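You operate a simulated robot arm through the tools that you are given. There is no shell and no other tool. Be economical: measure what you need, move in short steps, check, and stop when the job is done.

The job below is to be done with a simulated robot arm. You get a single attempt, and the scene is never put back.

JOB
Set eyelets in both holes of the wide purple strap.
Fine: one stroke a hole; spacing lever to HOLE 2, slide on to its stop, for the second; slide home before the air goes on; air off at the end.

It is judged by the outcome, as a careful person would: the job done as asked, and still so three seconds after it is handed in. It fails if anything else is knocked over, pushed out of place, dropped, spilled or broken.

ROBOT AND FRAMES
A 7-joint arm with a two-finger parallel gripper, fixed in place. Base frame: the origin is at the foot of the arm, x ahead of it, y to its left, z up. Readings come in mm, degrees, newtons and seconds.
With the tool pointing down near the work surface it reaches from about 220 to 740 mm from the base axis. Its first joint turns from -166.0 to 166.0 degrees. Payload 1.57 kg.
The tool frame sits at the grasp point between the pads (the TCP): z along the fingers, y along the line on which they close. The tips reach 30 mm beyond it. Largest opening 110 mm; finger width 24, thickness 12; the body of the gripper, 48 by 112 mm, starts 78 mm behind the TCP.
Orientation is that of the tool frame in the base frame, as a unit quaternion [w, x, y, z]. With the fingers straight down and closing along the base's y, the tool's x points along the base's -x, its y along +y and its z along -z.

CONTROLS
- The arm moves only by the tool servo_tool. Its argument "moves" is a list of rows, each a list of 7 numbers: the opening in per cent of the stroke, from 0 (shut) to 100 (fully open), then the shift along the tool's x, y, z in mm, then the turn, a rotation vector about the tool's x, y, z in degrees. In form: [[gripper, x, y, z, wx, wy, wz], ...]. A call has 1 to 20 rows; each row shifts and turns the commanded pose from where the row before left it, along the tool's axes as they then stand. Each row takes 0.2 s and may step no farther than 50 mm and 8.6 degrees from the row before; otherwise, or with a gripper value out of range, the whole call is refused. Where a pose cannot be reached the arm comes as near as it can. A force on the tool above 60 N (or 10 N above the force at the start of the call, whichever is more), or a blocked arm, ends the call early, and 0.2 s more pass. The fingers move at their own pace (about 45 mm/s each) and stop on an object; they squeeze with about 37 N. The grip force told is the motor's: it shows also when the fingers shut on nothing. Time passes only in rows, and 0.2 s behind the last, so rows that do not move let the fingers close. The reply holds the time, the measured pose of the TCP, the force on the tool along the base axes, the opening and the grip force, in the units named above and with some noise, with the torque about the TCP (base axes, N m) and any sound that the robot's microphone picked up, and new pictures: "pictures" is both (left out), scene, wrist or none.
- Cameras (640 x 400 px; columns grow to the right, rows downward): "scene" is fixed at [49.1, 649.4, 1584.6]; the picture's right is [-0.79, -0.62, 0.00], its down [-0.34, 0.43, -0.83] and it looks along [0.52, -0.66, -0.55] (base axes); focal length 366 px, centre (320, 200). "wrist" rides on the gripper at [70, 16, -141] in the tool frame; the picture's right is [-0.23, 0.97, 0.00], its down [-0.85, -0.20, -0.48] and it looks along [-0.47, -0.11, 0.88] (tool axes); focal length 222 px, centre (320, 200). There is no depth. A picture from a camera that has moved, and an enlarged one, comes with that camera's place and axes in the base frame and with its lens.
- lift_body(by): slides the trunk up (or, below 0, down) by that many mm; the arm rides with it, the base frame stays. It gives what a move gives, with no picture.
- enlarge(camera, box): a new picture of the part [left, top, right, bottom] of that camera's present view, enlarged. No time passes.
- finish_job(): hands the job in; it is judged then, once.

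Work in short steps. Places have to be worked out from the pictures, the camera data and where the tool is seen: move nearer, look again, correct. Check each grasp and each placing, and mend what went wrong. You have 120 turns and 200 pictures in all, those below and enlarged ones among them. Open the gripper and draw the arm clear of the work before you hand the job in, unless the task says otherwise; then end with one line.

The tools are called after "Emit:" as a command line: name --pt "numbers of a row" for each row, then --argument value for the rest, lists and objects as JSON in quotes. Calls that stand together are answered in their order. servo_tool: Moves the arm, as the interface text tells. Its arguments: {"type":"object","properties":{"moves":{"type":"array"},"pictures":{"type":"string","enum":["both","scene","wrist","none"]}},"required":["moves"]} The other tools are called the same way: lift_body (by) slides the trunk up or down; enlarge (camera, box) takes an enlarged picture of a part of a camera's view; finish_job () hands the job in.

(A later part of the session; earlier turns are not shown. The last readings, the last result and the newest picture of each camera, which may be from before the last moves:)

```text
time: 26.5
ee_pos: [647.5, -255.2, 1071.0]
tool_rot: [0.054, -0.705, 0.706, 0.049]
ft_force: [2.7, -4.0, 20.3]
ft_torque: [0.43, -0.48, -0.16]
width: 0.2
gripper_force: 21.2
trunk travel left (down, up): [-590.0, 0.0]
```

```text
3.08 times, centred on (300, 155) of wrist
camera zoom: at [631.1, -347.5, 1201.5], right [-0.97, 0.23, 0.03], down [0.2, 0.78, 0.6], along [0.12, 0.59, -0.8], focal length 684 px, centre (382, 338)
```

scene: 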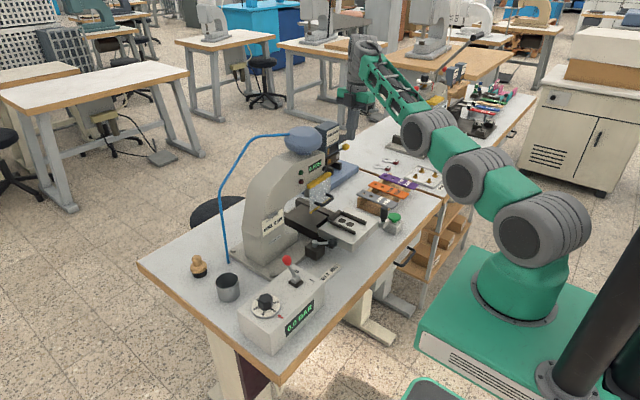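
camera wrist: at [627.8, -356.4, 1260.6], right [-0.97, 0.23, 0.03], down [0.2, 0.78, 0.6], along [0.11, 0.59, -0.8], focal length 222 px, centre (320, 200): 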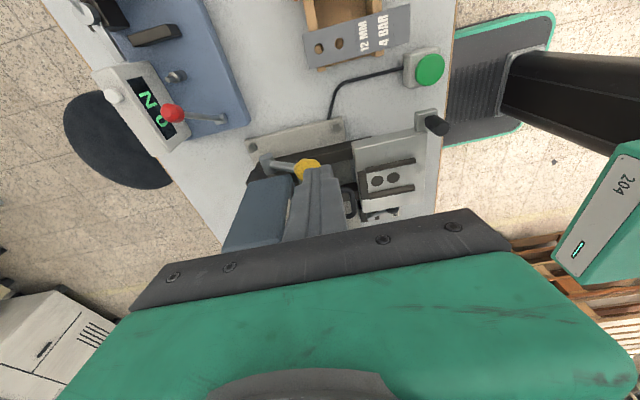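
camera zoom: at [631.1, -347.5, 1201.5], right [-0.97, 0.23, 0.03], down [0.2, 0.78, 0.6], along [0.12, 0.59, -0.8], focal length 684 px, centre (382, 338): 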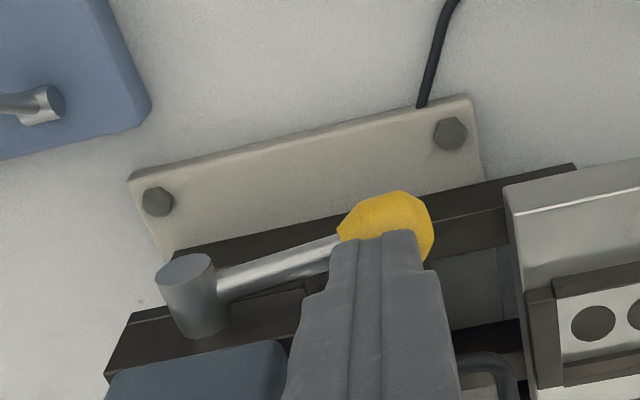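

The lever is down about 40° below horizontal. I push a few mm more to seat it, then back off and look.

Emit:
servo_tool --pt "0 0 0 4 0 0 0" --pt "0 0 0 4 0 0 0" --pictures "none"

Emit:
enlarge --camera "scene" --box '[318, 120, 358, 166]'

```text
time: 27.1
ee_pos: [647.8, -257.6, 1070.4]
tool_rot: [0.056, -0.705, 0.705, 0.043]
ft_force: [4.1, -11.8, 57.7]
ft_torque: [1.34, -1.5, -0.51]
width: 0.0
gripper_force: 21.0
trunk travel left (down, up): [-590.0, 0.0]
```

```text
8.70 times, centred on (338, 143) of scene
camera zoom: at [49.1, 649.4, 1584.6], right [-0.79, -0.62, 0.0], down [-0.34, 0.43, -0.83], along [0.52, -0.66, -0.55], focal length 3184 px, centre (164, 696)
```

zoom: 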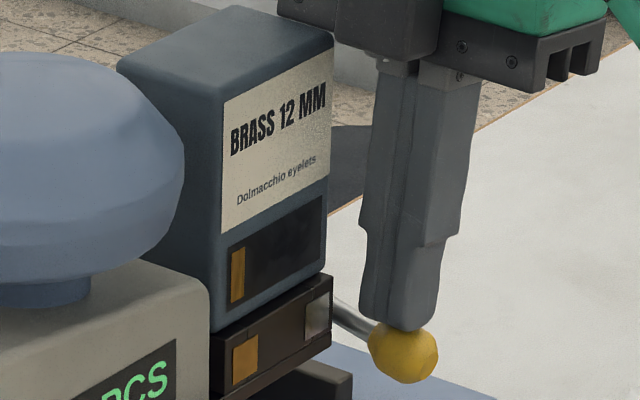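

That's a hard stop at 58 N. I lift off and see whether the lever stays and if the magazine changes.

Emit:
servo_tool --pt "0 0 0 -10 0 0 0" --pt "0 0 0 -25 0 0 0" --pt "0 0 15 -45 0 0 0" --pt "0 0 0 0 0 0 0" --pictures "none"

Emit:
enlarge --camera "scene" --box '[300, 120, 360, 176]'

Emit:
enlarge --camera "wrist" --box '[200, 90, 400, 240]'

```text
time: 28.1
ee_pos: [630.7, -264.7, 1139.0]
tool_rot: [0.052, -0.705, 0.705, 0.053]
ft_force: [-0.4, -0.3, 1.1]
ft_torque: [0.0, -0.01, -0.03]
width: 0.0
gripper_force: 21.5
trunk travel left (down, up): [-590.0, 0.0]
```

```text
7.14 times, centred on (330, 148) of scene
camera zoom: at [49.1, 649.4, 1584.6], right [-0.79, -0.62, 0.0], down [-0.34, 0.43, -0.83], along [0.52, -0.66, -0.55], focal length 2615 px, centre (249, 571)
```

zoom: 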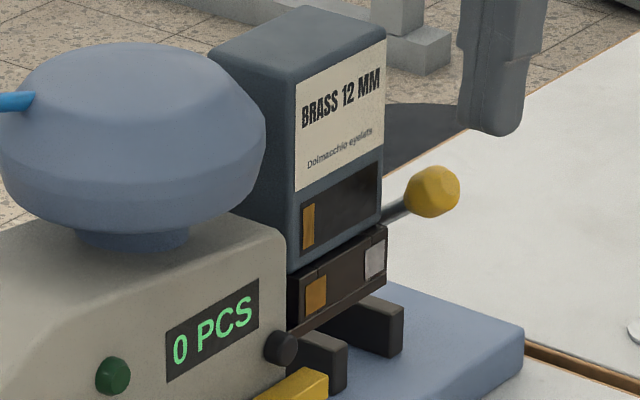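

```text
2.67 times, centred on (300, 165) of wrist
camera zoom: at [615.7, -356.0, 1269.3], right [-0.97, 0.22, 0.04], down [0.2, 0.77, 0.6], along [0.11, 0.59, -0.8], focal length 592 px, centre (373, 293)
```

zoom: 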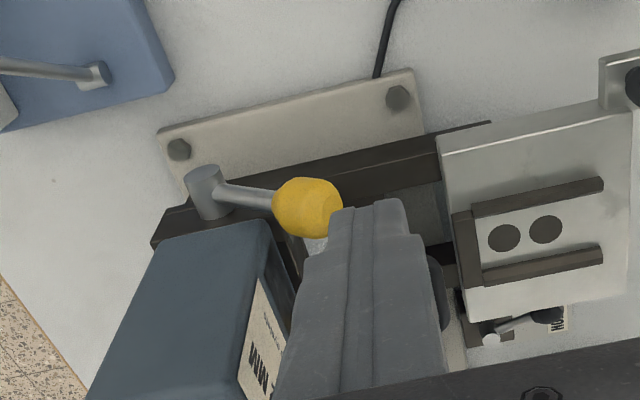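

The lever springs back — it's a spring-return lever, not a detented one. I inspect the rest of the press head (nose, chute, guard) for what it did.

Emit:
enlarge --camera "scene" --box '[296, 150, 346, 215]'

Emit:
enlarge --camera "scene" --box '[312, 140, 350, 180]'

```text
6.15 times, centred on (321, 182) of scene
camera zoom: at [49.1, 649.4, 1584.6], right [-0.79, -0.62, 0.0], down [-0.34, 0.43, -0.83], along [0.52, -0.66, -0.55], focal length 2253 px, centre (314, 308)
```

zoom: 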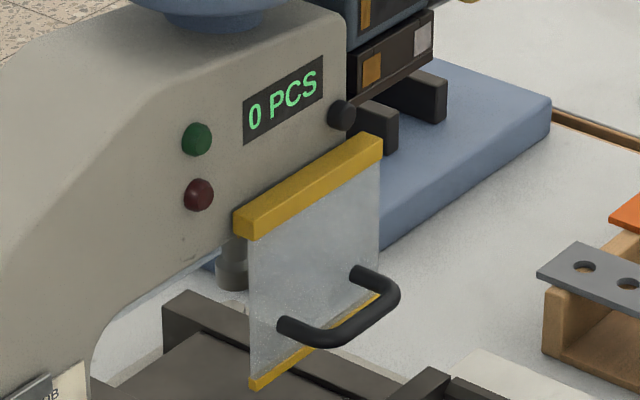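

```text
10.00 times, centred on (331, 160) of scene
camera zoom: at [49.1, 649.4, 1584.6], right [-0.79, -0.62, 0.0], down [-0.34, 0.43, -0.83], along [0.52, -0.66, -0.55], focal length 3661 px, centre (210, 600)
```

zoom: 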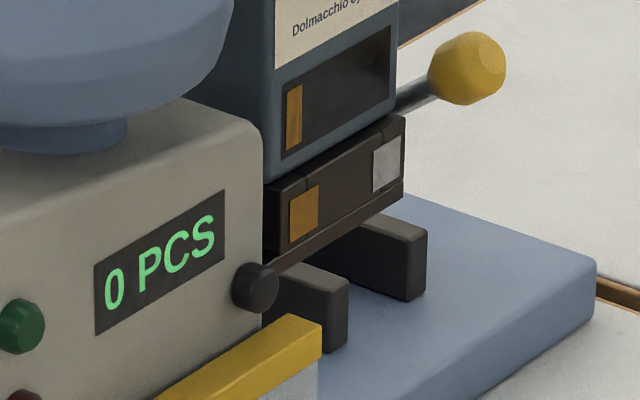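

I test the other direction: lower fingers in front of the knob and push gently +x (up-and-back rotation).

Emit:
servo_tool --pt "0 0 7 0 0 0 0" --pt "0 0 0 22 0 0 0" --pt "0 3 0 22 0 0 0" --pt "0 0 -8 0 0 0 0" --pt "0 0 -6 0 0 0 0" --pictures "none"

Emit:
enlarge --camera "scene" --box '[300, 120, 360, 176]'

```text
time: 29.3
ee_pos: [636.0, -267.2, 1111.6]
tool_rot: [0.054, -0.704, 0.706, 0.056]
ft_force: [-57.0, -2.7, -2.1]
ft_torque: [-0.05, 1.63, 0.3]
width: 0.1
gripper_force: 21.7
out of reach, approached as far as the arm can: row 1, 3
trunk travel left (down, up): [-590.0, 0.0]
```

```text
7.14 times, centred on (330, 148) of scene
camera zoom: at [49.1, 649.4, 1584.6], right [-0.79, -0.62, 0.0], down [-0.34, 0.43, -0.83], along [0.52, -0.66, -0.55], focal length 2615 px, centre (249, 571)
```

zoom: 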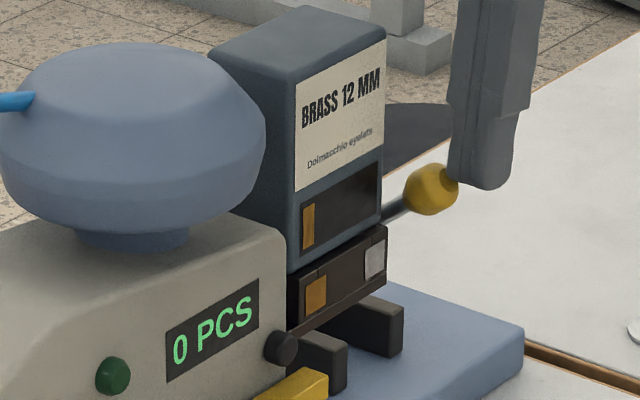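

The lever is at its hard upper stop, so it is a spring-return pull lever; I'll revisit the eyelet question with the air/press in view. Now retreat, straighten, yaw to 180° and get over the purple strap (centre ≈ y -502, tail end x ≈ 495, top z ≈ 870).

Emit:
servo_tool --pt "0 0 30 0 0 0 0" --pt "30 0 40 -10 0 0 0" --pt "60 20 40 0 0 8.5 0" --pt "64 0 0 0 0 0 -8.5" --pt "64 0 0 0 0 0 -8.5" --pt "64 0 0 0 0 0 -8.5" --pt "64 0 0 0 0 0 -8.5" --pt "64 0 0 0 0 0 -8.5" --pt "64 0 0 0 0 0 -8.5" --pt "64 0 0 0 0 0 -8.5" --pt "64 0 0 0 0 0 -8.5" --pt "64 0 0 0 0 0 -8.5" --pt "64 0 0 0 0 0 -8.5" --pt "64 0 0 0 0 0 -5" --pictures "none"

Emit:
lift_body --by -100

```text
time: 32.3
ee_pos: [595.3, -306.2, 1152.2]
tool_rot: [0.002, 1.0, -0.001, 0.001]
ft_force: [-0.3, -0.2, 0.3]
ft_torque: [0.0, 0.0, 0.02]
width: 70.4
gripper_force: 0.0
out of reach, approached as far as the arm can: row 2, 3, 4, 5, 6
trunk travel left (down, up): [-590.0, 0.0]
```

```text
time: 33.7
ee_pos: [595.7, -306.2, 1051.2]
tool_rot: [0.001, 1.0, 0.0, 0.001]
ft_force: [0.6, 0.5, -0.9]
ft_torque: [0.01, 0.0, -0.01]
width: 70.2
gripper_force: 0.2
trunk travel left (down, up): [-490.0, 100.0]
```

Now travel to above the strap tail.

Emit:
servo_tool --pt "64 -40 25 0 0 0 0" --pt "64 -40 25 0 0 0 0" --pt "64 -8 45 0 0 0 0" --pt "64 0 45 5 0 0 0" --pt "64 0 45 5 0 0 0" --pt "64 0 11 40 0 0 0"

```text
time: 35.1
ee_pos: [502.8, -434.2, 999.5]
tool_rot: [0.001, 1.0, 0.0, 0.001]
ft_force: [-0.4, -0.3, -0.6]
ft_torque: [-0.01, 0.03, -0.01]
width: 70.3
gripper_force: 0.0
out of reach, approached as far as the arm can: row 4, 5
trunk travel left (down, up): [-490.0, 100.0]
camera wrist: at [571.0, -452.7, 1141.3], right [-0.23, -0.97, 0.0], down [-0.86, 0.2, 0.48], along [-0.46, 0.11, -0.88], focal length 222 px, centre (320, 200)
```

scene: 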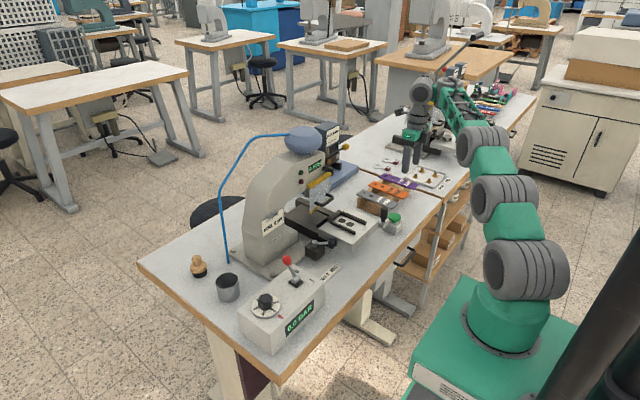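
wrist: 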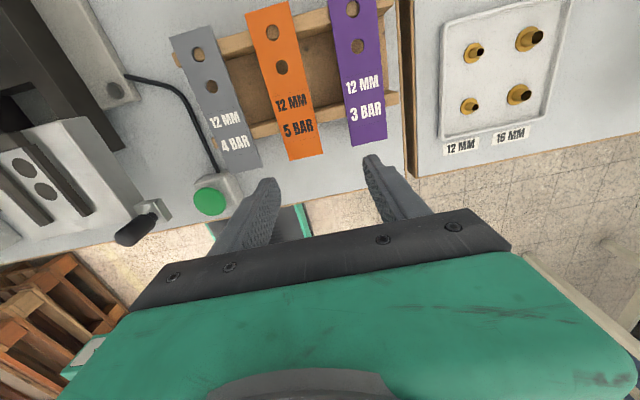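

The strap centreline is y ≈ -495, tail end x ≈ 493. Move over it and descend to just above.

Emit:
servo_tool --pt "64 2 20 20 0 0 0" --pt "64 2 20 20 0 0 0" --pt "64 1 21 20 0 0 0" --pt "64 0 0 0 0 0 0" --pictures "wrist"

```text
time: 36.1
ee_pos: [493.3, -477.3, 944.0]
tool_rot: [0.001, 1.0, 0.001, 0.001]
ft_force: [-0.7, 0.3, 0.6]
ft_torque: [0.04, 0.0, 0.01]
width: 70.2
gripper_force: 0.0
out of reach, approached as far as the arm can: row 2, 3
trunk travel left (down, up): [-490.0, 100.0]
camera wrist: at [563.3, -495.3, 1086.3], right [-0.23, -0.97, 0.0], down [-0.86, 0.2, 0.48], along [-0.46, 0.11, -0.88], focal length 222 px, centre (320, 200)
```

wrist: 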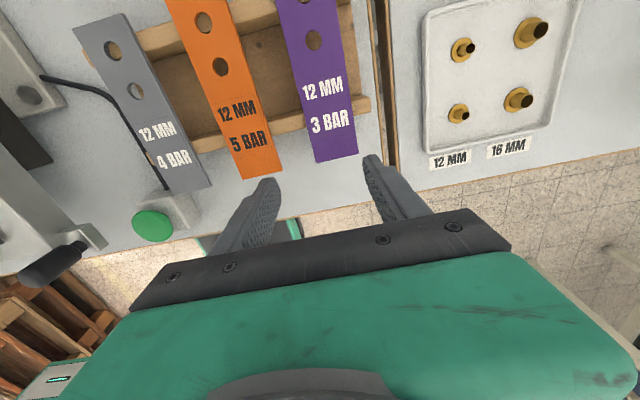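

Reach is limited with the trunk this high; I raise the tool, lower the trunk more, and extend again.

Emit:
servo_tool --pt "64 0 0 -40 0 0 0" --pt "64 0 0 -40 0 0 0" --pt "64 0 0 -40 0 0 0" --pictures "none"

Emit:
lift_body --by -120

Emit:
servo_tool --pt "64 8 9 4 0 0 0" --pt "64 7 9 10 0 0 0" --pt "64 0 0 0 0 0 0" --pictures "wrist"

```text
time: 36.9
ee_pos: [470.4, -446.7, 1025.3]
tool_rot: [0.001, 1.0, -0.001, 0.001]
ft_force: [0.3, 0.3, -1.0]
ft_torque: [-0.01, -0.02, 0.0]
width: 70.4
gripper_force: 0.1
out of reach, approached as far as the arm can: row 1, 2, 3
trunk travel left (down, up): [-490.0, 100.0]
```

```text
time: 38.4
ee_pos: [471.9, -447.2, 904.8]
tool_rot: [0.001, 1.0, 0.0, 0.0]
ft_force: [0.4, 1.0, 0.0]
ft_torque: [-0.01, 0.0, 0.02]
width: 70.3
gripper_force: 0.0
trunk travel left (down, up): [-370.0, 220.0]
```

```text
time: 39.2
ee_pos: [478.1, -456.0, 900.3]
tool_rot: [0.001, 1.0, -0.001, 0.001]
ft_force: [-0.1, 1.0, 0.5]
ft_torque: [0.01, -0.03, 0.0]
width: 70.4
gripper_force: 0.0
out of reach, approached as far as the arm can: row 2
trunk travel left (down, up): [-370.0, 220.0]
camera wrist: at [549.3, -472.5, 1041.7], right [-0.23, -0.97, 0.0], down [-0.86, 0.2, 0.48], along [-0.46, 0.11, -0.88], focal length 222 px, centre (320, 200)
```

wrist: 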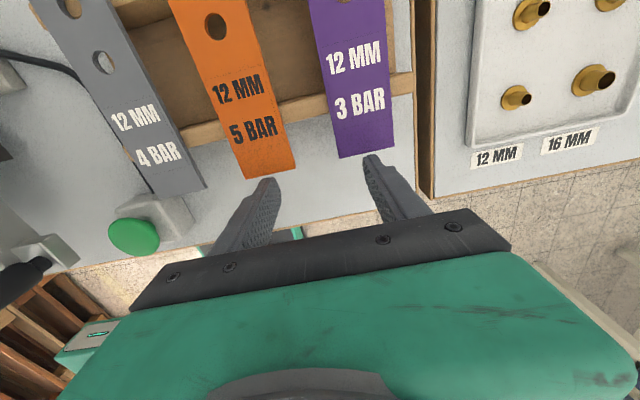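

Reach improves when the trunk is high and the tool low; I raise the trunk and descend with the arm instead.

Emit:
lift_body --by 200

Emit:
servo_tool --pt "64 0 0 40 0 0 0" --pt "64 0 0 40 0 0 0" --pt "64 0 0 40 0 0 0" --pt "64 0 0 40 0 0 0" --pt "64 10 15 15 0 0 0" --pt "64 10 15 0 0 0 0" --pt "64 8 9 0 0 0 0" --pictures "wrist"

```text
time: 41.3
ee_pos: [477.8, -455.1, 1098.6]
tool_rot: [0.001, 1.0, -0.001, 0.0]
ft_force: [-0.4, 0.0, -0.1]
ft_torque: [-0.02, 0.03, -0.02]
width: 70.3
gripper_force: 0.0
trunk travel left (down, up): [-570.0, 20.0]
```

```text
time: 42.9
ee_pos: [494.0, -477.4, 924.7]
tool_rot: [0.001, 1.0, 0.0, 0.001]
ft_force: [-0.7, -1.1, -0.6]
ft_torque: [-0.04, -0.04, -0.03]
width: 70.2
gripper_force: 0.0
out of reach, approached as far as the arm can: row 6, 7
trunk travel left (down, up): [-570.0, 20.0]
camera wrist: at [564.4, -495.7, 1066.3], right [-0.23, -0.97, 0.0], down [-0.86, 0.2, 0.48], along [-0.47, 0.11, -0.88], focal length 222 px, centre (320, 200)
```

wrist: 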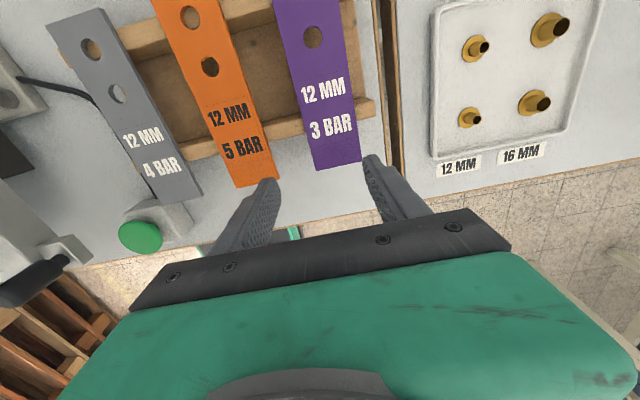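

Yaw 180 limits reach to ~687 mm; pitching the tool 17° forward will gain the needed reach and improve the camera view.

Emit:
servo_tool --pt "64 0 0 0 0 8.5 0" --pt "64 0 0 0 0 8.5 0" --pt "64 3 9 0 0 0 0" --pt "64 0 9 0 0 0 0" --pt "64 0 0 0 0 0 0" --pictures "wrist"

```text
time: 44.1
ee_pos: [498.7, -503.6, 939.5]
tool_rot: [0.001, 0.989, 0.0, 0.148]
ft_force: [0.3, 0.4, -0.5]
ft_torque: [-0.02, 0.01, -0.01]
width: 70.6
gripper_force: 0.0
out of reach, approached as far as the arm can: row 2
trunk travel left (down, up): [-570.0, 20.0]
camera wrist: at [524.2, -521.3, 1095.3], right [-0.22, -0.97, -0.07], down [-0.96, 0.2, 0.21], along [-0.19, 0.11, -0.98], focal length 222 px, centre (320, 200)
```

wrist: 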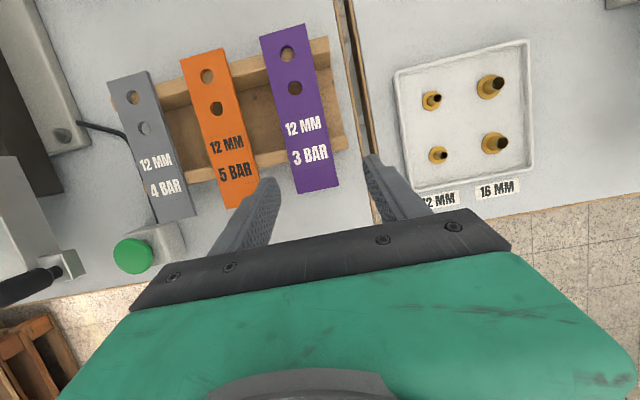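

Strap: x 492–640, y centre ≈ -497. Descend to grasp height (TCP z ≈ 884), fingers straddling the tail.

Emit:
servo_tool --pt "64 -5 -6.5 18 0 0 0" --pt "64 -6 0 18 0 0 0" --pt "64 -5 0 17 0 0 0" --pt "64 0 0 0 0 0 0" --pictures "both"

Emit:
enlarge --camera "scene" --box '[360, 140, 460, 220]'

```text
time: 45.1
ee_pos: [504.1, -506.1, 895.9]
tool_rot: [-0.002, 0.989, -0.002, 0.148]
ft_force: [0.4, 0.9, -1.1]
ft_torque: [0.01, 0.0, -0.01]
width: 70.4
gripper_force: 0.1
out of reach, approached as far as the arm can: row 2, 3
trunk travel left (down, up): [-570.0, 20.0]
camera wrist: at [529.4, -525.3, 1051.5], right [-0.22, -0.97, -0.07], down [-0.96, 0.2, 0.21], along [-0.19, 0.11, -0.98], focal length 222 px, centre (320, 200)
```

scene: 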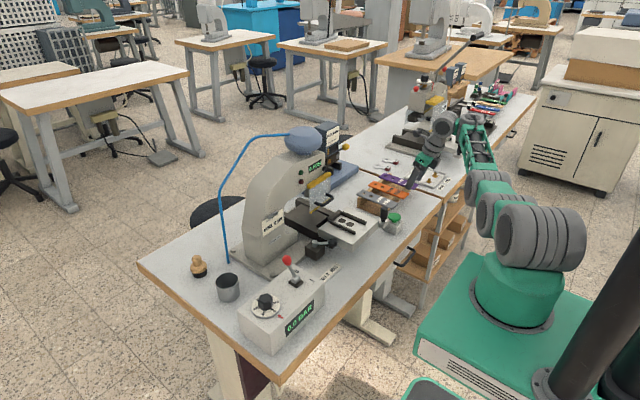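
wrist: 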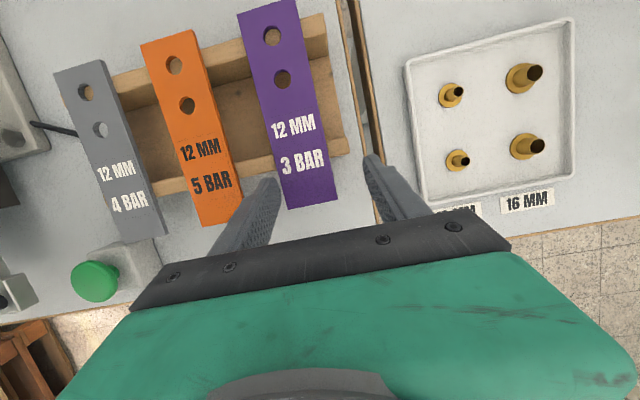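

```text
5.00 times, centred on (410, 180) of scene
camera zoom: at [49.1, 649.4, 1584.6], right [-0.79, -0.62, 0.0], down [-0.34, 0.43, -0.83], along [0.52, -0.66, -0.55], focal length 1830 px, centre (-130, 300)
```

zoom: 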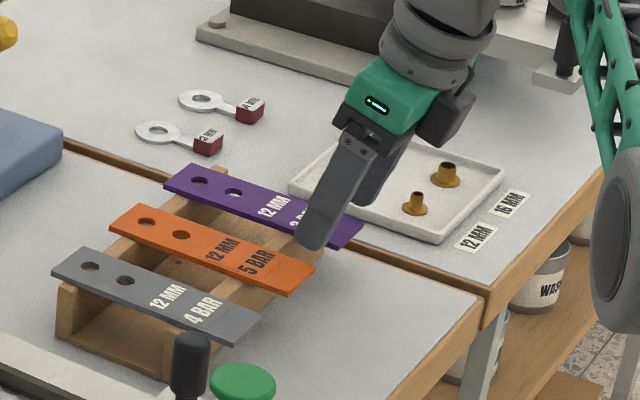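

The pose is held off by a wrist limit with the trunk so high; I back up, lower the trunk 80 mm, and retry.

Emit:
servo_tool --pt "64 10 0 -35 0 0 0" --pt "64 10 0 -40 0 0 0" --pictures "none"

Emit:
lift_body --by -70

```text
time: 45.7
ee_pos: [501.2, -504.0, 972.7]
tool_rot: [0.001, 0.989, 0.0, 0.147]
ft_force: [0.1, 0.2, -0.3]
ft_torque: [-0.01, -0.04, 0.01]
width: 70.5
gripper_force: 0.0
trunk travel left (down, up): [-570.0, 20.0]
```

```text
time: 46.8
ee_pos: [501.3, -504.1, 903.8]
tool_rot: [0.001, 0.989, 0.0, 0.149]
ft_force: [-0.3, -0.8, -0.9]
ft_torque: [0.0, 0.0, -0.01]
width: 70.5
gripper_force: 0.1
trunk travel left (down, up): [-500.0, 90.0]
```

Now the final descent.

Emit:
servo_tool --pt "64 -5 -7 9 0 0 0" --pt "64 -4.5 0 9 0 0 0" --pt "64 0 0 0 0 0 0" --pictures "wrist"

Emit:
enlarge --camera "wrist" --box '[200, 100, 420, 240]'

Emit:
enlarge --camera "scene" --box '[380, 150, 440, 200]'

```text
time: 47.6
ee_pos: [497.8, -499.4, 882.9]
tool_rot: [0.0, 0.989, 0.0, 0.149]
ft_force: [0.6, -0.2, 0.6]
ft_torque: [0.01, 0.0, -0.03]
width: 70.2
gripper_force: 0.0
trunk travel left (down, up): [-500.0, 90.0]
camera wrist: at [523.9, -515.7, 1038.9], right [-0.22, -0.97, -0.06], down [-0.96, 0.2, 0.21], along [-0.19, 0.11, -0.98], focal length 222 px, centre (320, 200)
```

wrist: 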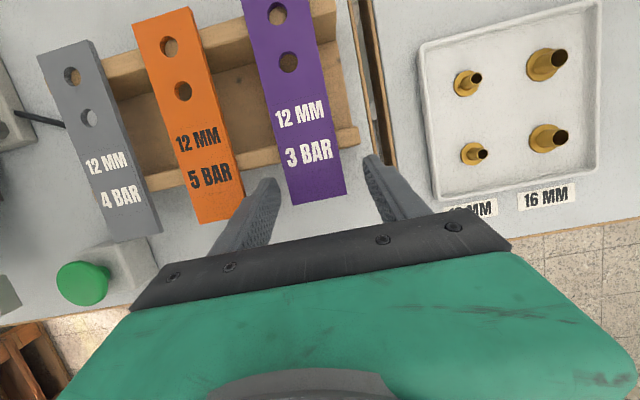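

```text
2.86 times, centred on (310, 170) of wrist
camera zoom: at [523.9, -515.7, 1038.9], right [-0.22, -0.97, -0.06], down [-0.96, 0.2, 0.21], along [-0.19, 0.11, -0.98], focal length 635 px, centre (349, 286)
```

zoom: 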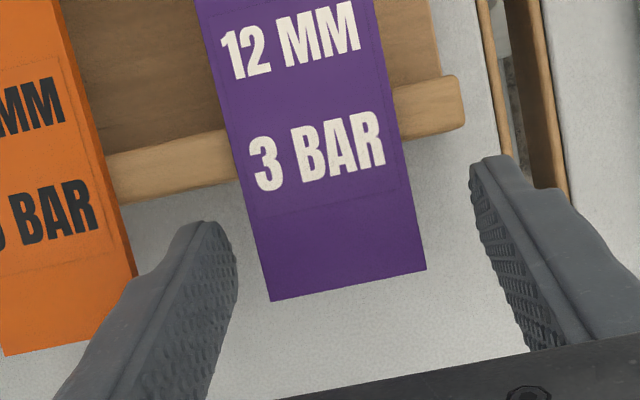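

```text
8.00 times, centred on (410, 175) of scene
camera zoom: at [49.1, 649.4, 1584.6], right [-0.79, -0.62, 0.0], down [-0.34, 0.43, -0.83], along [0.52, -0.66, -0.55], focal length 2929 px, centre (-400, 400)
```

zoom: 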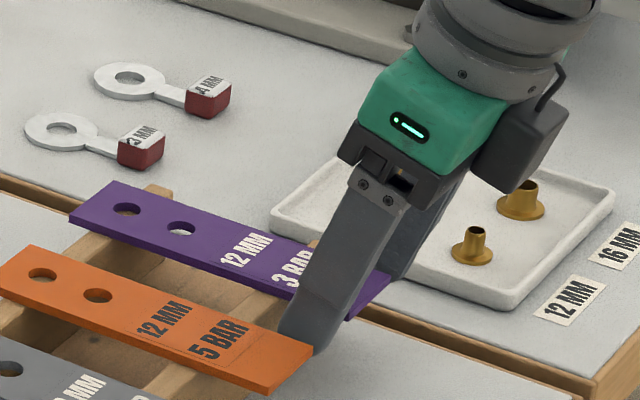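

Fingers straddle the tail, clear of neighbours and rack. Close.

Emit:
servo_tool --pt "40 0 0 0 0 0 0" --pt "25 0 0 0 0 0 0" --pt "10 0 0 0 0 0 0" --pt "0 0 0 0 0 0 0" --pt "0 0 0 0 0 0 0" --pt "0 0 0 0 0 0 0" --pictures "wrist"

```text
time: 49.0
ee_pos: [496.8, -498.6, 881.7]
tool_rot: [0.001, 0.989, -0.001, 0.148]
ft_force: [0.2, 0.5, 0.2]
ft_torque: [-0.02, -0.02, -0.03]
width: 42.6
gripper_force: 36.8
trunk travel left (down, up): [-500.0, 90.0]
camera wrist: at [523.9, -515.7, 1039.0], right [-0.22, -0.97, -0.06], down [-0.96, 0.2, 0.21], along [-0.19, 0.11, -0.98], focal length 222 px, centre (320, 200)
```

wrist: 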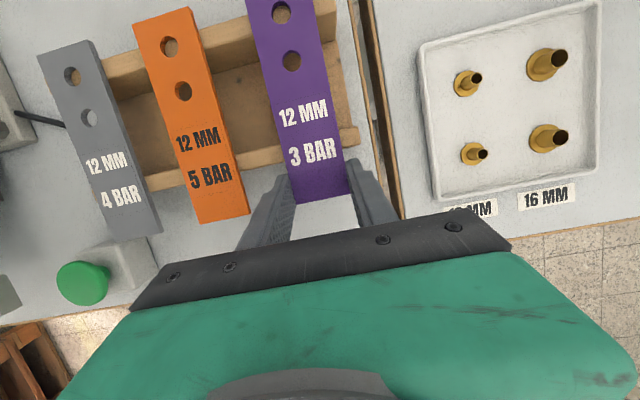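

Strap gripped at 42.6 mm width. Lift straight up and check.

Emit:
servo_tool --pt "0 3 0 -9.5 0 0 0" --pt "0 6 0 -19 0 0 0" --pt "0 12 0 -38 0 0 0" --pt "0 12 0 -38 0 0 0" --pictures "wrist"

Emit:
enlarge --camera "scene" --box '[340, 120, 460, 210]'

```text
time: 50.0
ee_pos: [497.9, -495.3, 993.1]
tool_rot: [0.001, 0.989, -0.001, 0.147]
ft_force: [-0.1, -0.4, -0.7]
ft_torque: [0.0, 0.04, 0.04]
width: 42.3
gripper_force: 36.7
trunk travel left (down, up): [-500.0, 90.0]
camera wrist: at [524.9, -512.9, 1149.5], right [-0.22, -0.97, -0.07], down [-0.96, 0.2, 0.21], along [-0.19, 0.11, -0.98], focal length 222 px, centre (320, 200)
```

wrist: 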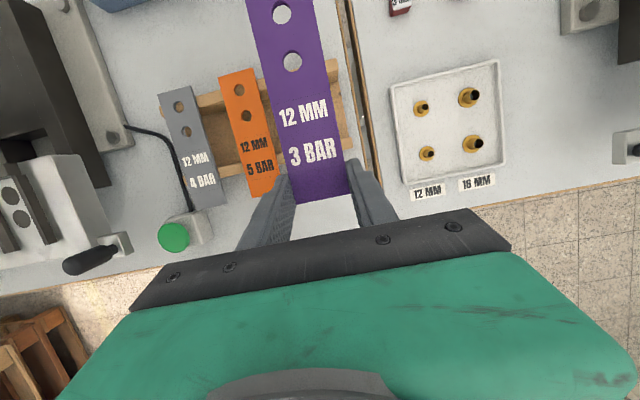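

```text
4.44 times, centred on (400, 165) of scene
camera zoom: at [49.1, 649.4, 1584.6], right [-0.79, -0.62, 0.0], down [-0.34, 0.43, -0.83], along [0.52, -0.66, -0.55], focal length 1627 px, centre (-36, 356)
```

zoom: 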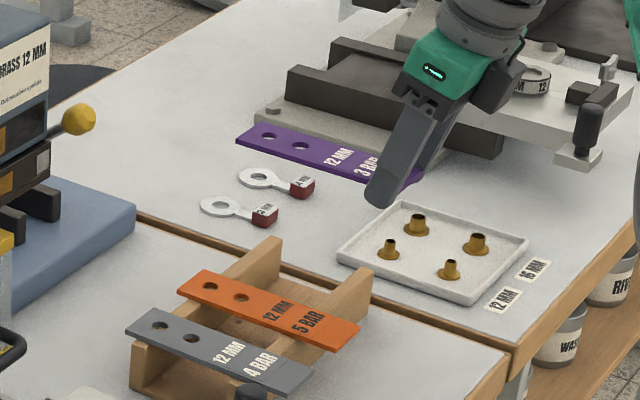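

Strap is held level. Move back in x, then across in y to above the tray (TCP ≈ (434,-111)).

Emit:
servo_tool --pt "0 -30 0 -9.4 0 0 0" --pt "0 -31 0 -9.3 0 0 0" --pt "0 0 -30 0 0 0 0" --pt "0 0 -45 0 0 0 0" --pt "0 0 -45 0 0 0 0" --pt "0 0 -45 0 0 0 0" --pt "0 0 -45 0 0 0 0" --pt "0 0 -45 0 0 0 0" --pt "0 0 -45 0 0 0 0" --pt "0 0 -45 0 0 0 0" --pt "0 0 -39 0 0 0 0" --pt "0 0 0 0 0 0 0" --pictures "both"

Emit:
enlarge --camera "scene" --box '[290, 170, 420, 260]'

```text
time: 52.6
ee_pos: [457.8, -182.2, 1086.1]
tool_rot: [-0.01, 0.991, -0.01, 0.137]
ft_force: [-0.7, 0.4, 0.3]
ft_torque: [-0.02, 0.0, -0.03]
width: 42.6
gripper_force: 37.0
out of reach, approached as far as the arm can: row 2, 3, 4, 5, 8, 9, 10, 11
trunk travel left (down, up): [-500.0, 90.0]
camera wrist: at [487.2, -204.2, 1241.3], right [-0.24, -0.97, -0.08], down [-0.95, 0.21, 0.23], along [-0.21, 0.13, -0.97], focal length 222 px, centre (320, 200)
```

scene: 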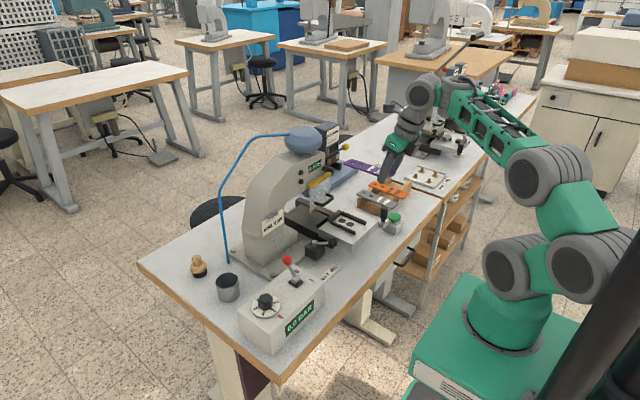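
wrist: 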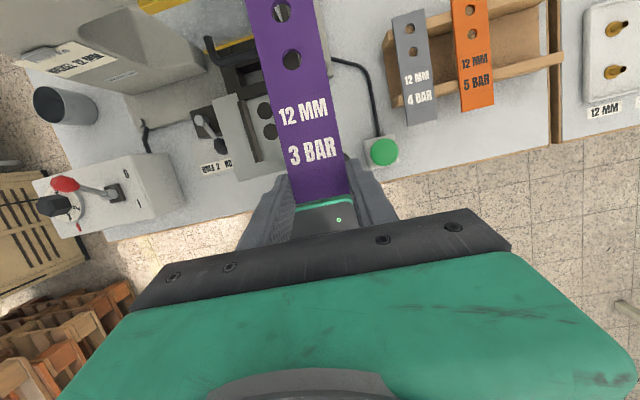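

```text
4.44 times, centred on (355, 215) of scene
camera zoom: at [49.1, 649.4, 1584.6], right [-0.79, -0.62, 0.0], down [-0.34, 0.43, -0.83], along [0.52, -0.66, -0.55], focal length 1627 px, centre (164, 133)
```

zoom: 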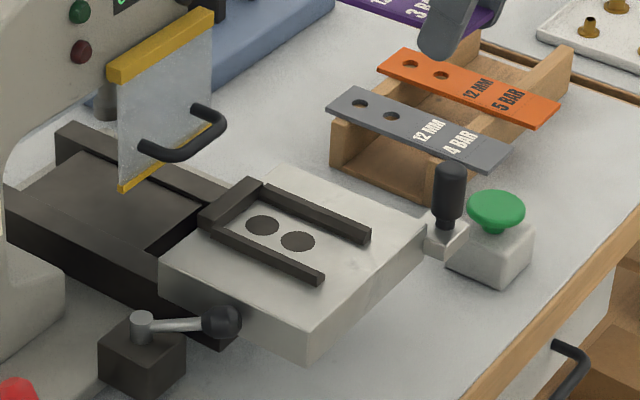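

Inner-radius joint limits pushed the arm up; a lower trunk will help. I lower the trunk 70 mm and continue toward the tray.

Emit:
lift_body --by -70

Emit:
servo_tool --pt "0 -12 -12 -5 0 0 0" --pt "0 -12 -20 -5 0 0 0" --pt "0 0 -20 0 0 0 0" --pt "0 0 -19 0 0 0 0" --pt "0 0 0 0 0 0 0" --pictures "wrist"

```text
time: 53.7
ee_pos: [459.0, -180.7, 1016.2]
tool_rot: [-0.009, 0.99, -0.009, 0.137]
ft_force: [0.4, -0.7, -0.8]
ft_torque: [-0.01, 0.02, -0.01]
width: 42.6
gripper_force: 37.3
trunk travel left (down, up): [-430.0, 160.0]
```

```text
time: 54.3
ee_pos: [427.0, -161.5, 948.6]
tool_rot: [-0.058, 0.996, -0.031, 0.065]
ft_force: [0.3, 0.1, -0.8]
ft_torque: [0.03, 0.03, 0.01]
width: 42.8
gripper_force: 37.0
trunk travel left (down, up): [-430.0, 160.0]
stopped in row 2: the arm was blocked; the commanded pose is now the measured one
camera wrist: at [477.9, -200.9, 1096.1], right [-0.28, -0.95, -0.15], down [-0.9, 0.2, 0.39], along [-0.34, 0.24, -0.91], focal length 222 px, centre (320, 200)
```

wrist: 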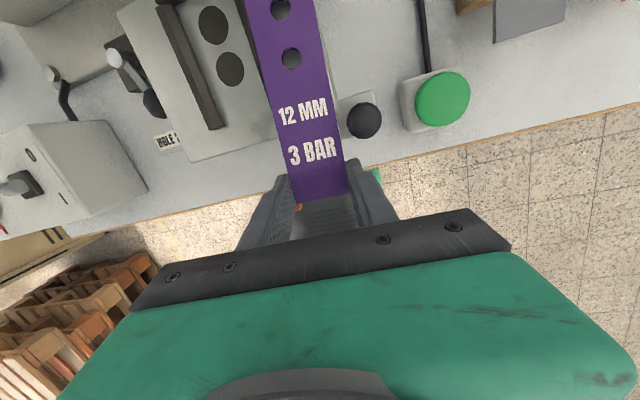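

The arm was blocked and shifted posture. I check what's around before anything else.

Emit:
enlarge --camera "scene" --box '[240, 120, 480, 270]'

Emit:
enlarge --camera "scene" --box '[300, 30, 640, 400]'

```text
2.67 times, centred on (360, 195) of scene
camera zoom: at [49.1, 649.4, 1584.6], right [-0.79, -0.62, 0.0], down [-0.34, 0.43, -0.83], along [0.52, -0.66, -0.55], focal length 976 px, centre (213, 213)
```

zoom: 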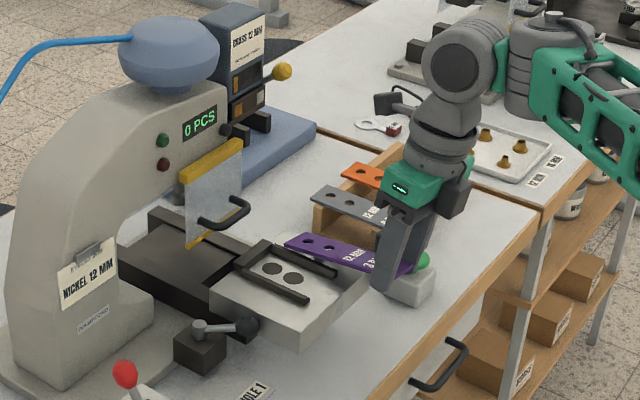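

```text
1.08 times, centred on (470, 215) of scene (not enlarged: the box is as wide or as high as the picture)
camera zoom: at [49.1, 649.4, 1584.6], right [-0.79, -0.62, 0.0], down [-0.34, 0.43, -0.83], along [0.52, -0.66, -0.55], focal length 396 px, centre (158, 184)
```

zoom: 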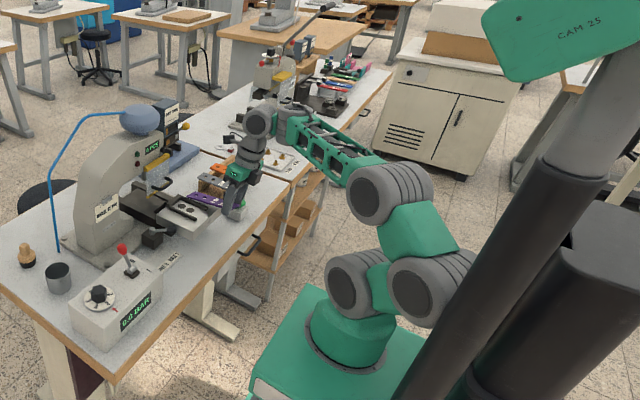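

Yaw 180 is near a wrist-joint limit here (the arm is twisted round). Plan: return the strap to the rack, then regrasp at the natural yaw 0. First raise, move back -y and restore orientation.

Emit:
servo_tool --pt "0 0 5 -30 0 0 0" --pt "0 0 20 -30 0 0 0" --pt "0 0 40 -5 0 0 0" --pt "0 0 40 -5 0 0 0" --pictures "wrist"

```text
time: 55.3
ee_pos: [413.6, -271.6, 1007.6]
tool_rot: [-0.059, 0.996, -0.029, 0.066]
ft_force: [-0.9, 0.6, -0.2]
ft_torque: [0.03, 0.05, 0.0]
width: 42.6
gripper_force: 37.3
trunk travel left (down, up): [-430.0, 160.0]
camera wrist: at [464.5, -309.9, 1155.0], right [-0.28, -0.95, -0.15], down [-0.9, 0.2, 0.39], along [-0.34, 0.24, -0.91], focal length 222 px, centre (320, 200)
```

wrist: 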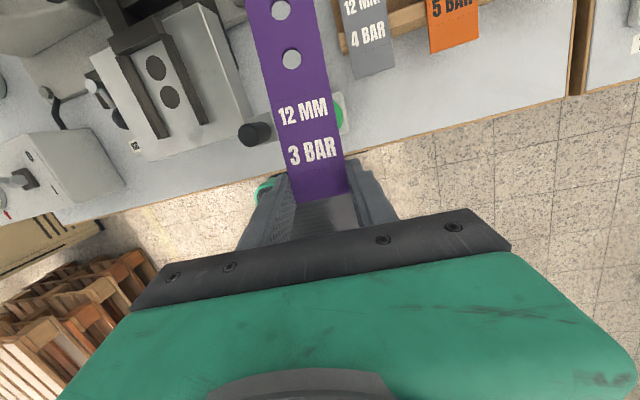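

Motion is free here. I restore the orientation and see whether the arm can do it.

Emit:
servo_tool --pt "0 0 0 -10 -3 4.7 -2.2" --pt "0 0 0 0 -3 4.7 -2.2" --pt "0 0 0 0 0 0 0" --pictures "none"

Emit:
enlarge --camera "scene" --box '[300, 30, 640, 400]'

```text
time: 56.1
ee_pos: [412.9, -273.1, 1016.8]
tool_rot: [0.0, 0.989, -0.001, 0.148]
ft_force: [-0.6, 0.6, 0.4]
ft_torque: [-0.02, 0.0, 0.01]
width: 42.9
gripper_force: 37.1
trunk travel left (down, up): [-430.0, 160.0]
```

```text
1.08 times, centred on (470, 215) of scene (not enlarged: the box is as wide or as high as the picture)
camera zoom: at [49.1, 649.4, 1584.6], right [-0.79, -0.62, 0.0], down [-0.34, 0.43, -0.83], along [0.52, -0.66, -0.55], focal length 396 px, centre (158, 184)
```

zoom: 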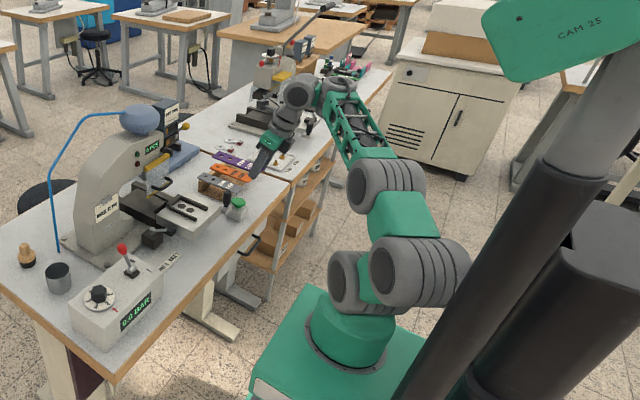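

Orientation is exact with no limits now. I try approaching the tray again in this posture, gradually.

Emit:
servo_tool --pt "0 0 -30 0 0 0 0" --pt "0 0 -30 0 0 0 0" --pt "0 6 -30 0 0 0 0" --pt "0 0 0 0 0 0 0" --pictures "none"

```text
time: 57.3
ee_pos: [401.5, -214.3, 985.9]
tool_rot: [-0.035, 0.992, -0.048, 0.111]
ft_force: [-0.2, -0.3, -0.1]
ft_torque: [-0.01, 0.0, -0.04]
width: 42.6
gripper_force: 37.1
out of reach, approached as far as the arm can: row 1
trunk travel left (down, up): [-430.0, 160.0]
stopped in row 4: the arm was blocked; the commanded pose is now the measured one
```

Not workable at yaw 180. I take the strap back: move away, restore orientation, and go above its rack slot.

Emit:
servo_tool --pt "0 0 30 -10 0 0 0" --pt "0 0 40 -10 0 0 0" --pt "0 0 0 0 -3.15 4.24 -6.04" --pt "0 0 0 0 0 0 0" --pictures "none"

```text
time: 58.3
ee_pos: [393.9, -288.3, 1014.3]
tool_rot: [-0.002, 0.989, 0.0, 0.146]
ft_force: [-0.4, 0.2, 0.6]
ft_torque: [0.01, 0.04, 0.01]
width: 42.6
gripper_force: 37.2
out of reach, approached as far as the arm can: row 3
trunk travel left (down, up): [-430.0, 160.0]
```

Raise the trunk to the level used for the pick, then go back over the rack.

Emit:
lift_body --by 70

Emit:
servo_tool --pt "0 0 45 0 0 0 0" --pt "0 0 45 0 0 0 0" --pt "0 20 40 0 0 0 0" --pt "0 20 40 20 0 0 0" --pt "0 20 40 30 0 0 0" --pt "0 20 0 40 0 0 0" --pt "0 0 0 20 0 0 0" --pt "0 0 0 0 0 0 0" --pictures "wrist"

```text
time: 59.4
ee_pos: [394.4, -287.6, 1083.8]
tool_rot: [-0.002, 0.989, -0.001, 0.146]
ft_force: [-0.4, 0.0, 0.0]
ft_torque: [-0.02, 0.01, 0.0]
width: 42.4
gripper_force: 37.0
trunk travel left (down, up): [-500.0, 90.0]
```

```text
refused: row 5 steps farther than a row can; nothing moved
```

Emit:
servo_tool --pt "0 0 45 0 0 0 0" --pt "0 0 45 0 0 0 0" --pt "0 20 40 0 0 0 0" --pt "0 20 40 15 0 0 0" --pt "0 20 40 20 0 0 0" --pt "0 20 0 40 0 0 0" --pt "0 0 0 30 0 0 0" --pt "0 0 0 0 0 0 0" --pictures "wrist"

```text
time: 61.2
ee_pos: [501.5, -493.8, 1002.4]
tool_rot: [-0.004, 0.989, 0.0, 0.146]
ft_force: [-0.2, 0.0, -0.1]
ft_torque: [0.0, 0.02, 0.06]
width: 42.7
gripper_force: 36.9
out of reach, approached as far as the arm can: row 5
trunk travel left (down, up): [-500.0, 90.0]
camera wrist: at [528.2, -512.2, 1157.0], right [-0.22, -0.97, -0.07], down [-0.96, 0.2, 0.21], along [-0.19, 0.12, -0.97], focal length 222 px, centre (320, 200)
```

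wrist: 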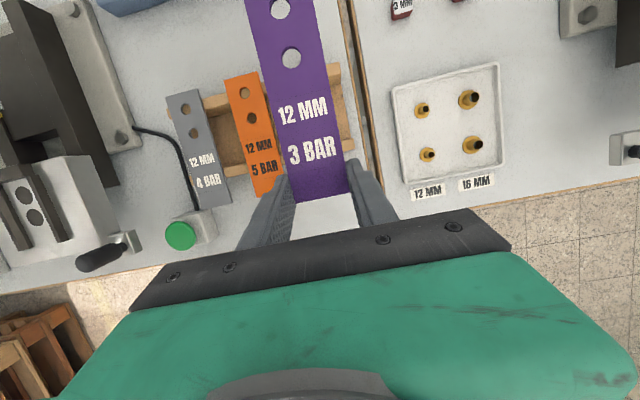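

Lower the strap back onto the rack to the pick pose and release.

Emit:
servo_tool --pt "0 -11 4 33 0 0 0" --pt "0 -11 0 33 0 0 0" --pt "0 -10 0 29 0 0 0" --pt "0 -4 0 12 0 0 0" --pt "0 -1.5 0 5 0 0 0" --pt "0 0 0 0 0 0 0" --pictures "wrist"

Emit:
enlarge --camera "scene" --box '[360, 140, 460, 220]'

```text
time: 62.6
ee_pos: [494.7, -497.8, 883.0]
tool_rot: [-0.002, 0.989, -0.001, 0.146]
ft_force: [0.6, 0.6, 0.1]
ft_torque: [0.02, 0.01, -0.03]
width: 42.6
gripper_force: 37.1
trunk travel left (down, up): [-500.0, 90.0]
camera wrist: at [522.2, -516.4, 1039.9], right [-0.22, -0.97, -0.07], down [-0.96, 0.2, 0.21], along [-0.19, 0.11, -0.97], focal length 222 px, centre (320, 200)
```

wrist: 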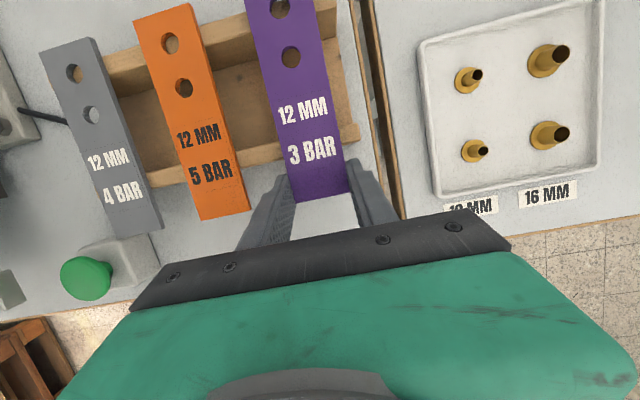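

```text
5.00 times, centred on (410, 180) of scene
camera zoom: at [49.1, 649.4, 1584.6], right [-0.79, -0.62, 0.0], down [-0.34, 0.43, -0.83], along [0.52, -0.66, -0.55], focal length 1830 px, centre (-130, 300)
```

zoom: 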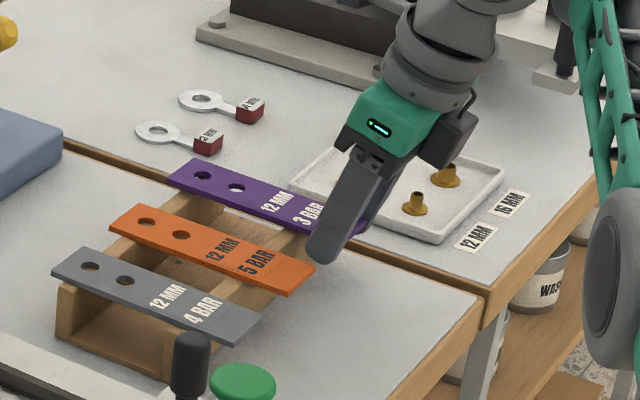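

No contact force yet; lower a couple more mm, then release.

Emit:
servo_tool --pt "0 -0.3 0 1 0 0 0" --pt "0 -0.3 0 1 0 0 0" --pt "0 0 0 0 0 0 0" --pictures "none"

Emit:
servo_tool --pt "42 0 0 0 0 0 0" --pt "55 0 0 0 0 0 0" --pt "62 0 0 0 0 0 0" --pt "62 0 0 0 0 0 0" --pictures "wrist"

```text
time: 63.4
ee_pos: [495.4, -497.5, 883.0]
tool_rot: [-0.004, 0.989, 0.001, 0.146]
ft_force: [0.4, -0.5, -0.5]
ft_torque: [0.01, -0.01, -0.01]
width: 42.6
gripper_force: 37.2
trunk travel left (down, up): [-500.0, 90.0]
```

```text
time: 64.4
ee_pos: [494.8, -497.9, 883.3]
tool_rot: [-0.002, 0.989, -0.001, 0.146]
ft_force: [0.4, 0.4, 0.2]
ft_torque: [-0.02, -0.04, -0.01]
width: 68.3
gripper_force: 0.0
trunk travel left (down, up): [-500.0, 90.0]
camera wrist: at [522.3, -516.4, 1038.1], right [-0.22, -0.97, -0.07], down [-0.96, 0.2, 0.21], along [-0.19, 0.11, -0.97], focal length 222 px, centre (320, 200)
```

wrist: 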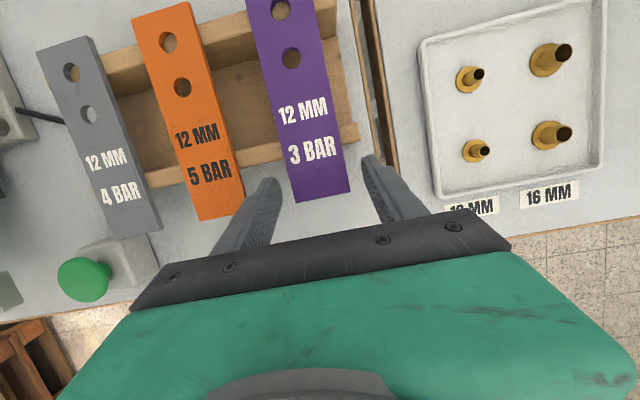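

Released cleanly. Raise, straighten and rotate +180° to yaw 0 in a roomy spot.

Emit:
servo_tool --pt "62 12 0 -38 0 0 0" --pt "62 12 0 -38 0 0 0" --pt "62 12 0 -38 0 0 0" --pt "62 -40 0 -20 0 -8.5 0" --pt "62 -40 0 0 0 -8.3 0" --pt "62 0 0 0 0 0 8.5" --pt "62 0 0 0 0 0 8.5" --pt "62 0 0 0 0 0 8.5" --pt "62 0 0 0 0 0 8.5" --pt "62 0 0 0 0 0 8.5" --pt "62 0 0 0 0 0 8.5" --pt "62 0 0 0 0 0 8.5" --pt "62 0 0 0 0 0 8.5" --pt "62 0 0 0 0 0 8.5" --pt "62 0 0 0 0 0 8.5" --pictures "none"

Emit:
servo_tool --pt "62 0 0 0 0 0 8.5" --pt "62 0 0 0 0 0 8.5" --pt "62 0 0 0 0 0 8.5" --pt "62 0 0 0 0 0 8.5" --pt "62 0 0 0 0 0 8.5" --pt "62 0 0 0 0 0 8.5" --pt "62 0 0 0 0 0 8.5" --pt "62 0 0 0 0 0 8.5" --pt "62 0 0 0 0 0 8.5" --pt "62 0 0 0 0 0 8.5" --pt "62 0 0 0 0 0 8.5" --pt "62 0 0 0 0 0 1.5" --pictures "both"

```text
time: 67.6
ee_pos: [412.3, -499.4, 1003.6]
tool_rot: [-0.002, 0.736, -0.677, -0.002]
ft_force: [-0.6, -0.2, -0.2]
ft_torque: [0.02, 0.01, 0.01]
width: 68.3
gripper_force: 0.0
trunk travel left (down, up): [-500.0, 90.0]
```

```text
time: 70.2
ee_pos: [413.9, -498.7, 1004.8]
tool_rot: [0.0, 0.001, 1.0, 0.002]
ft_force: [0.0, -0.4, -0.1]
ft_torque: [0.04, 0.01, 0.02]
width: 68.2
gripper_force: 0.1
trunk travel left (down, up): [-500.0, 90.0]
camera wrist: at [344.8, -484.2, 1146.0], right [0.23, 0.97, 0.01], down [0.85, -0.2, 0.48], along [0.47, -0.1, -0.88], focal length 222 px, centre (320, 200)
```

scene: 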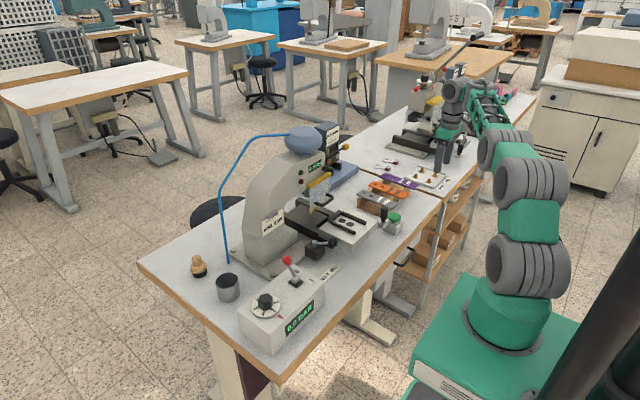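
wrist: 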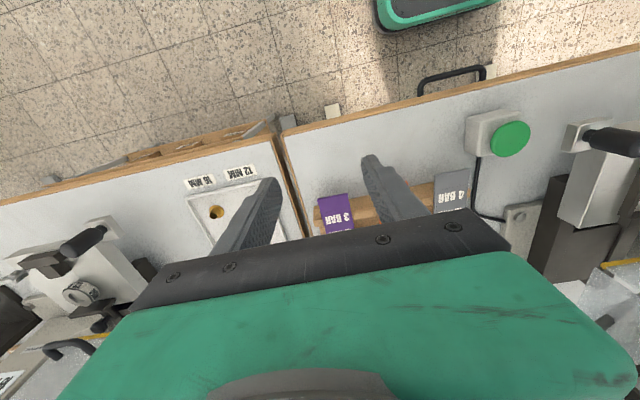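

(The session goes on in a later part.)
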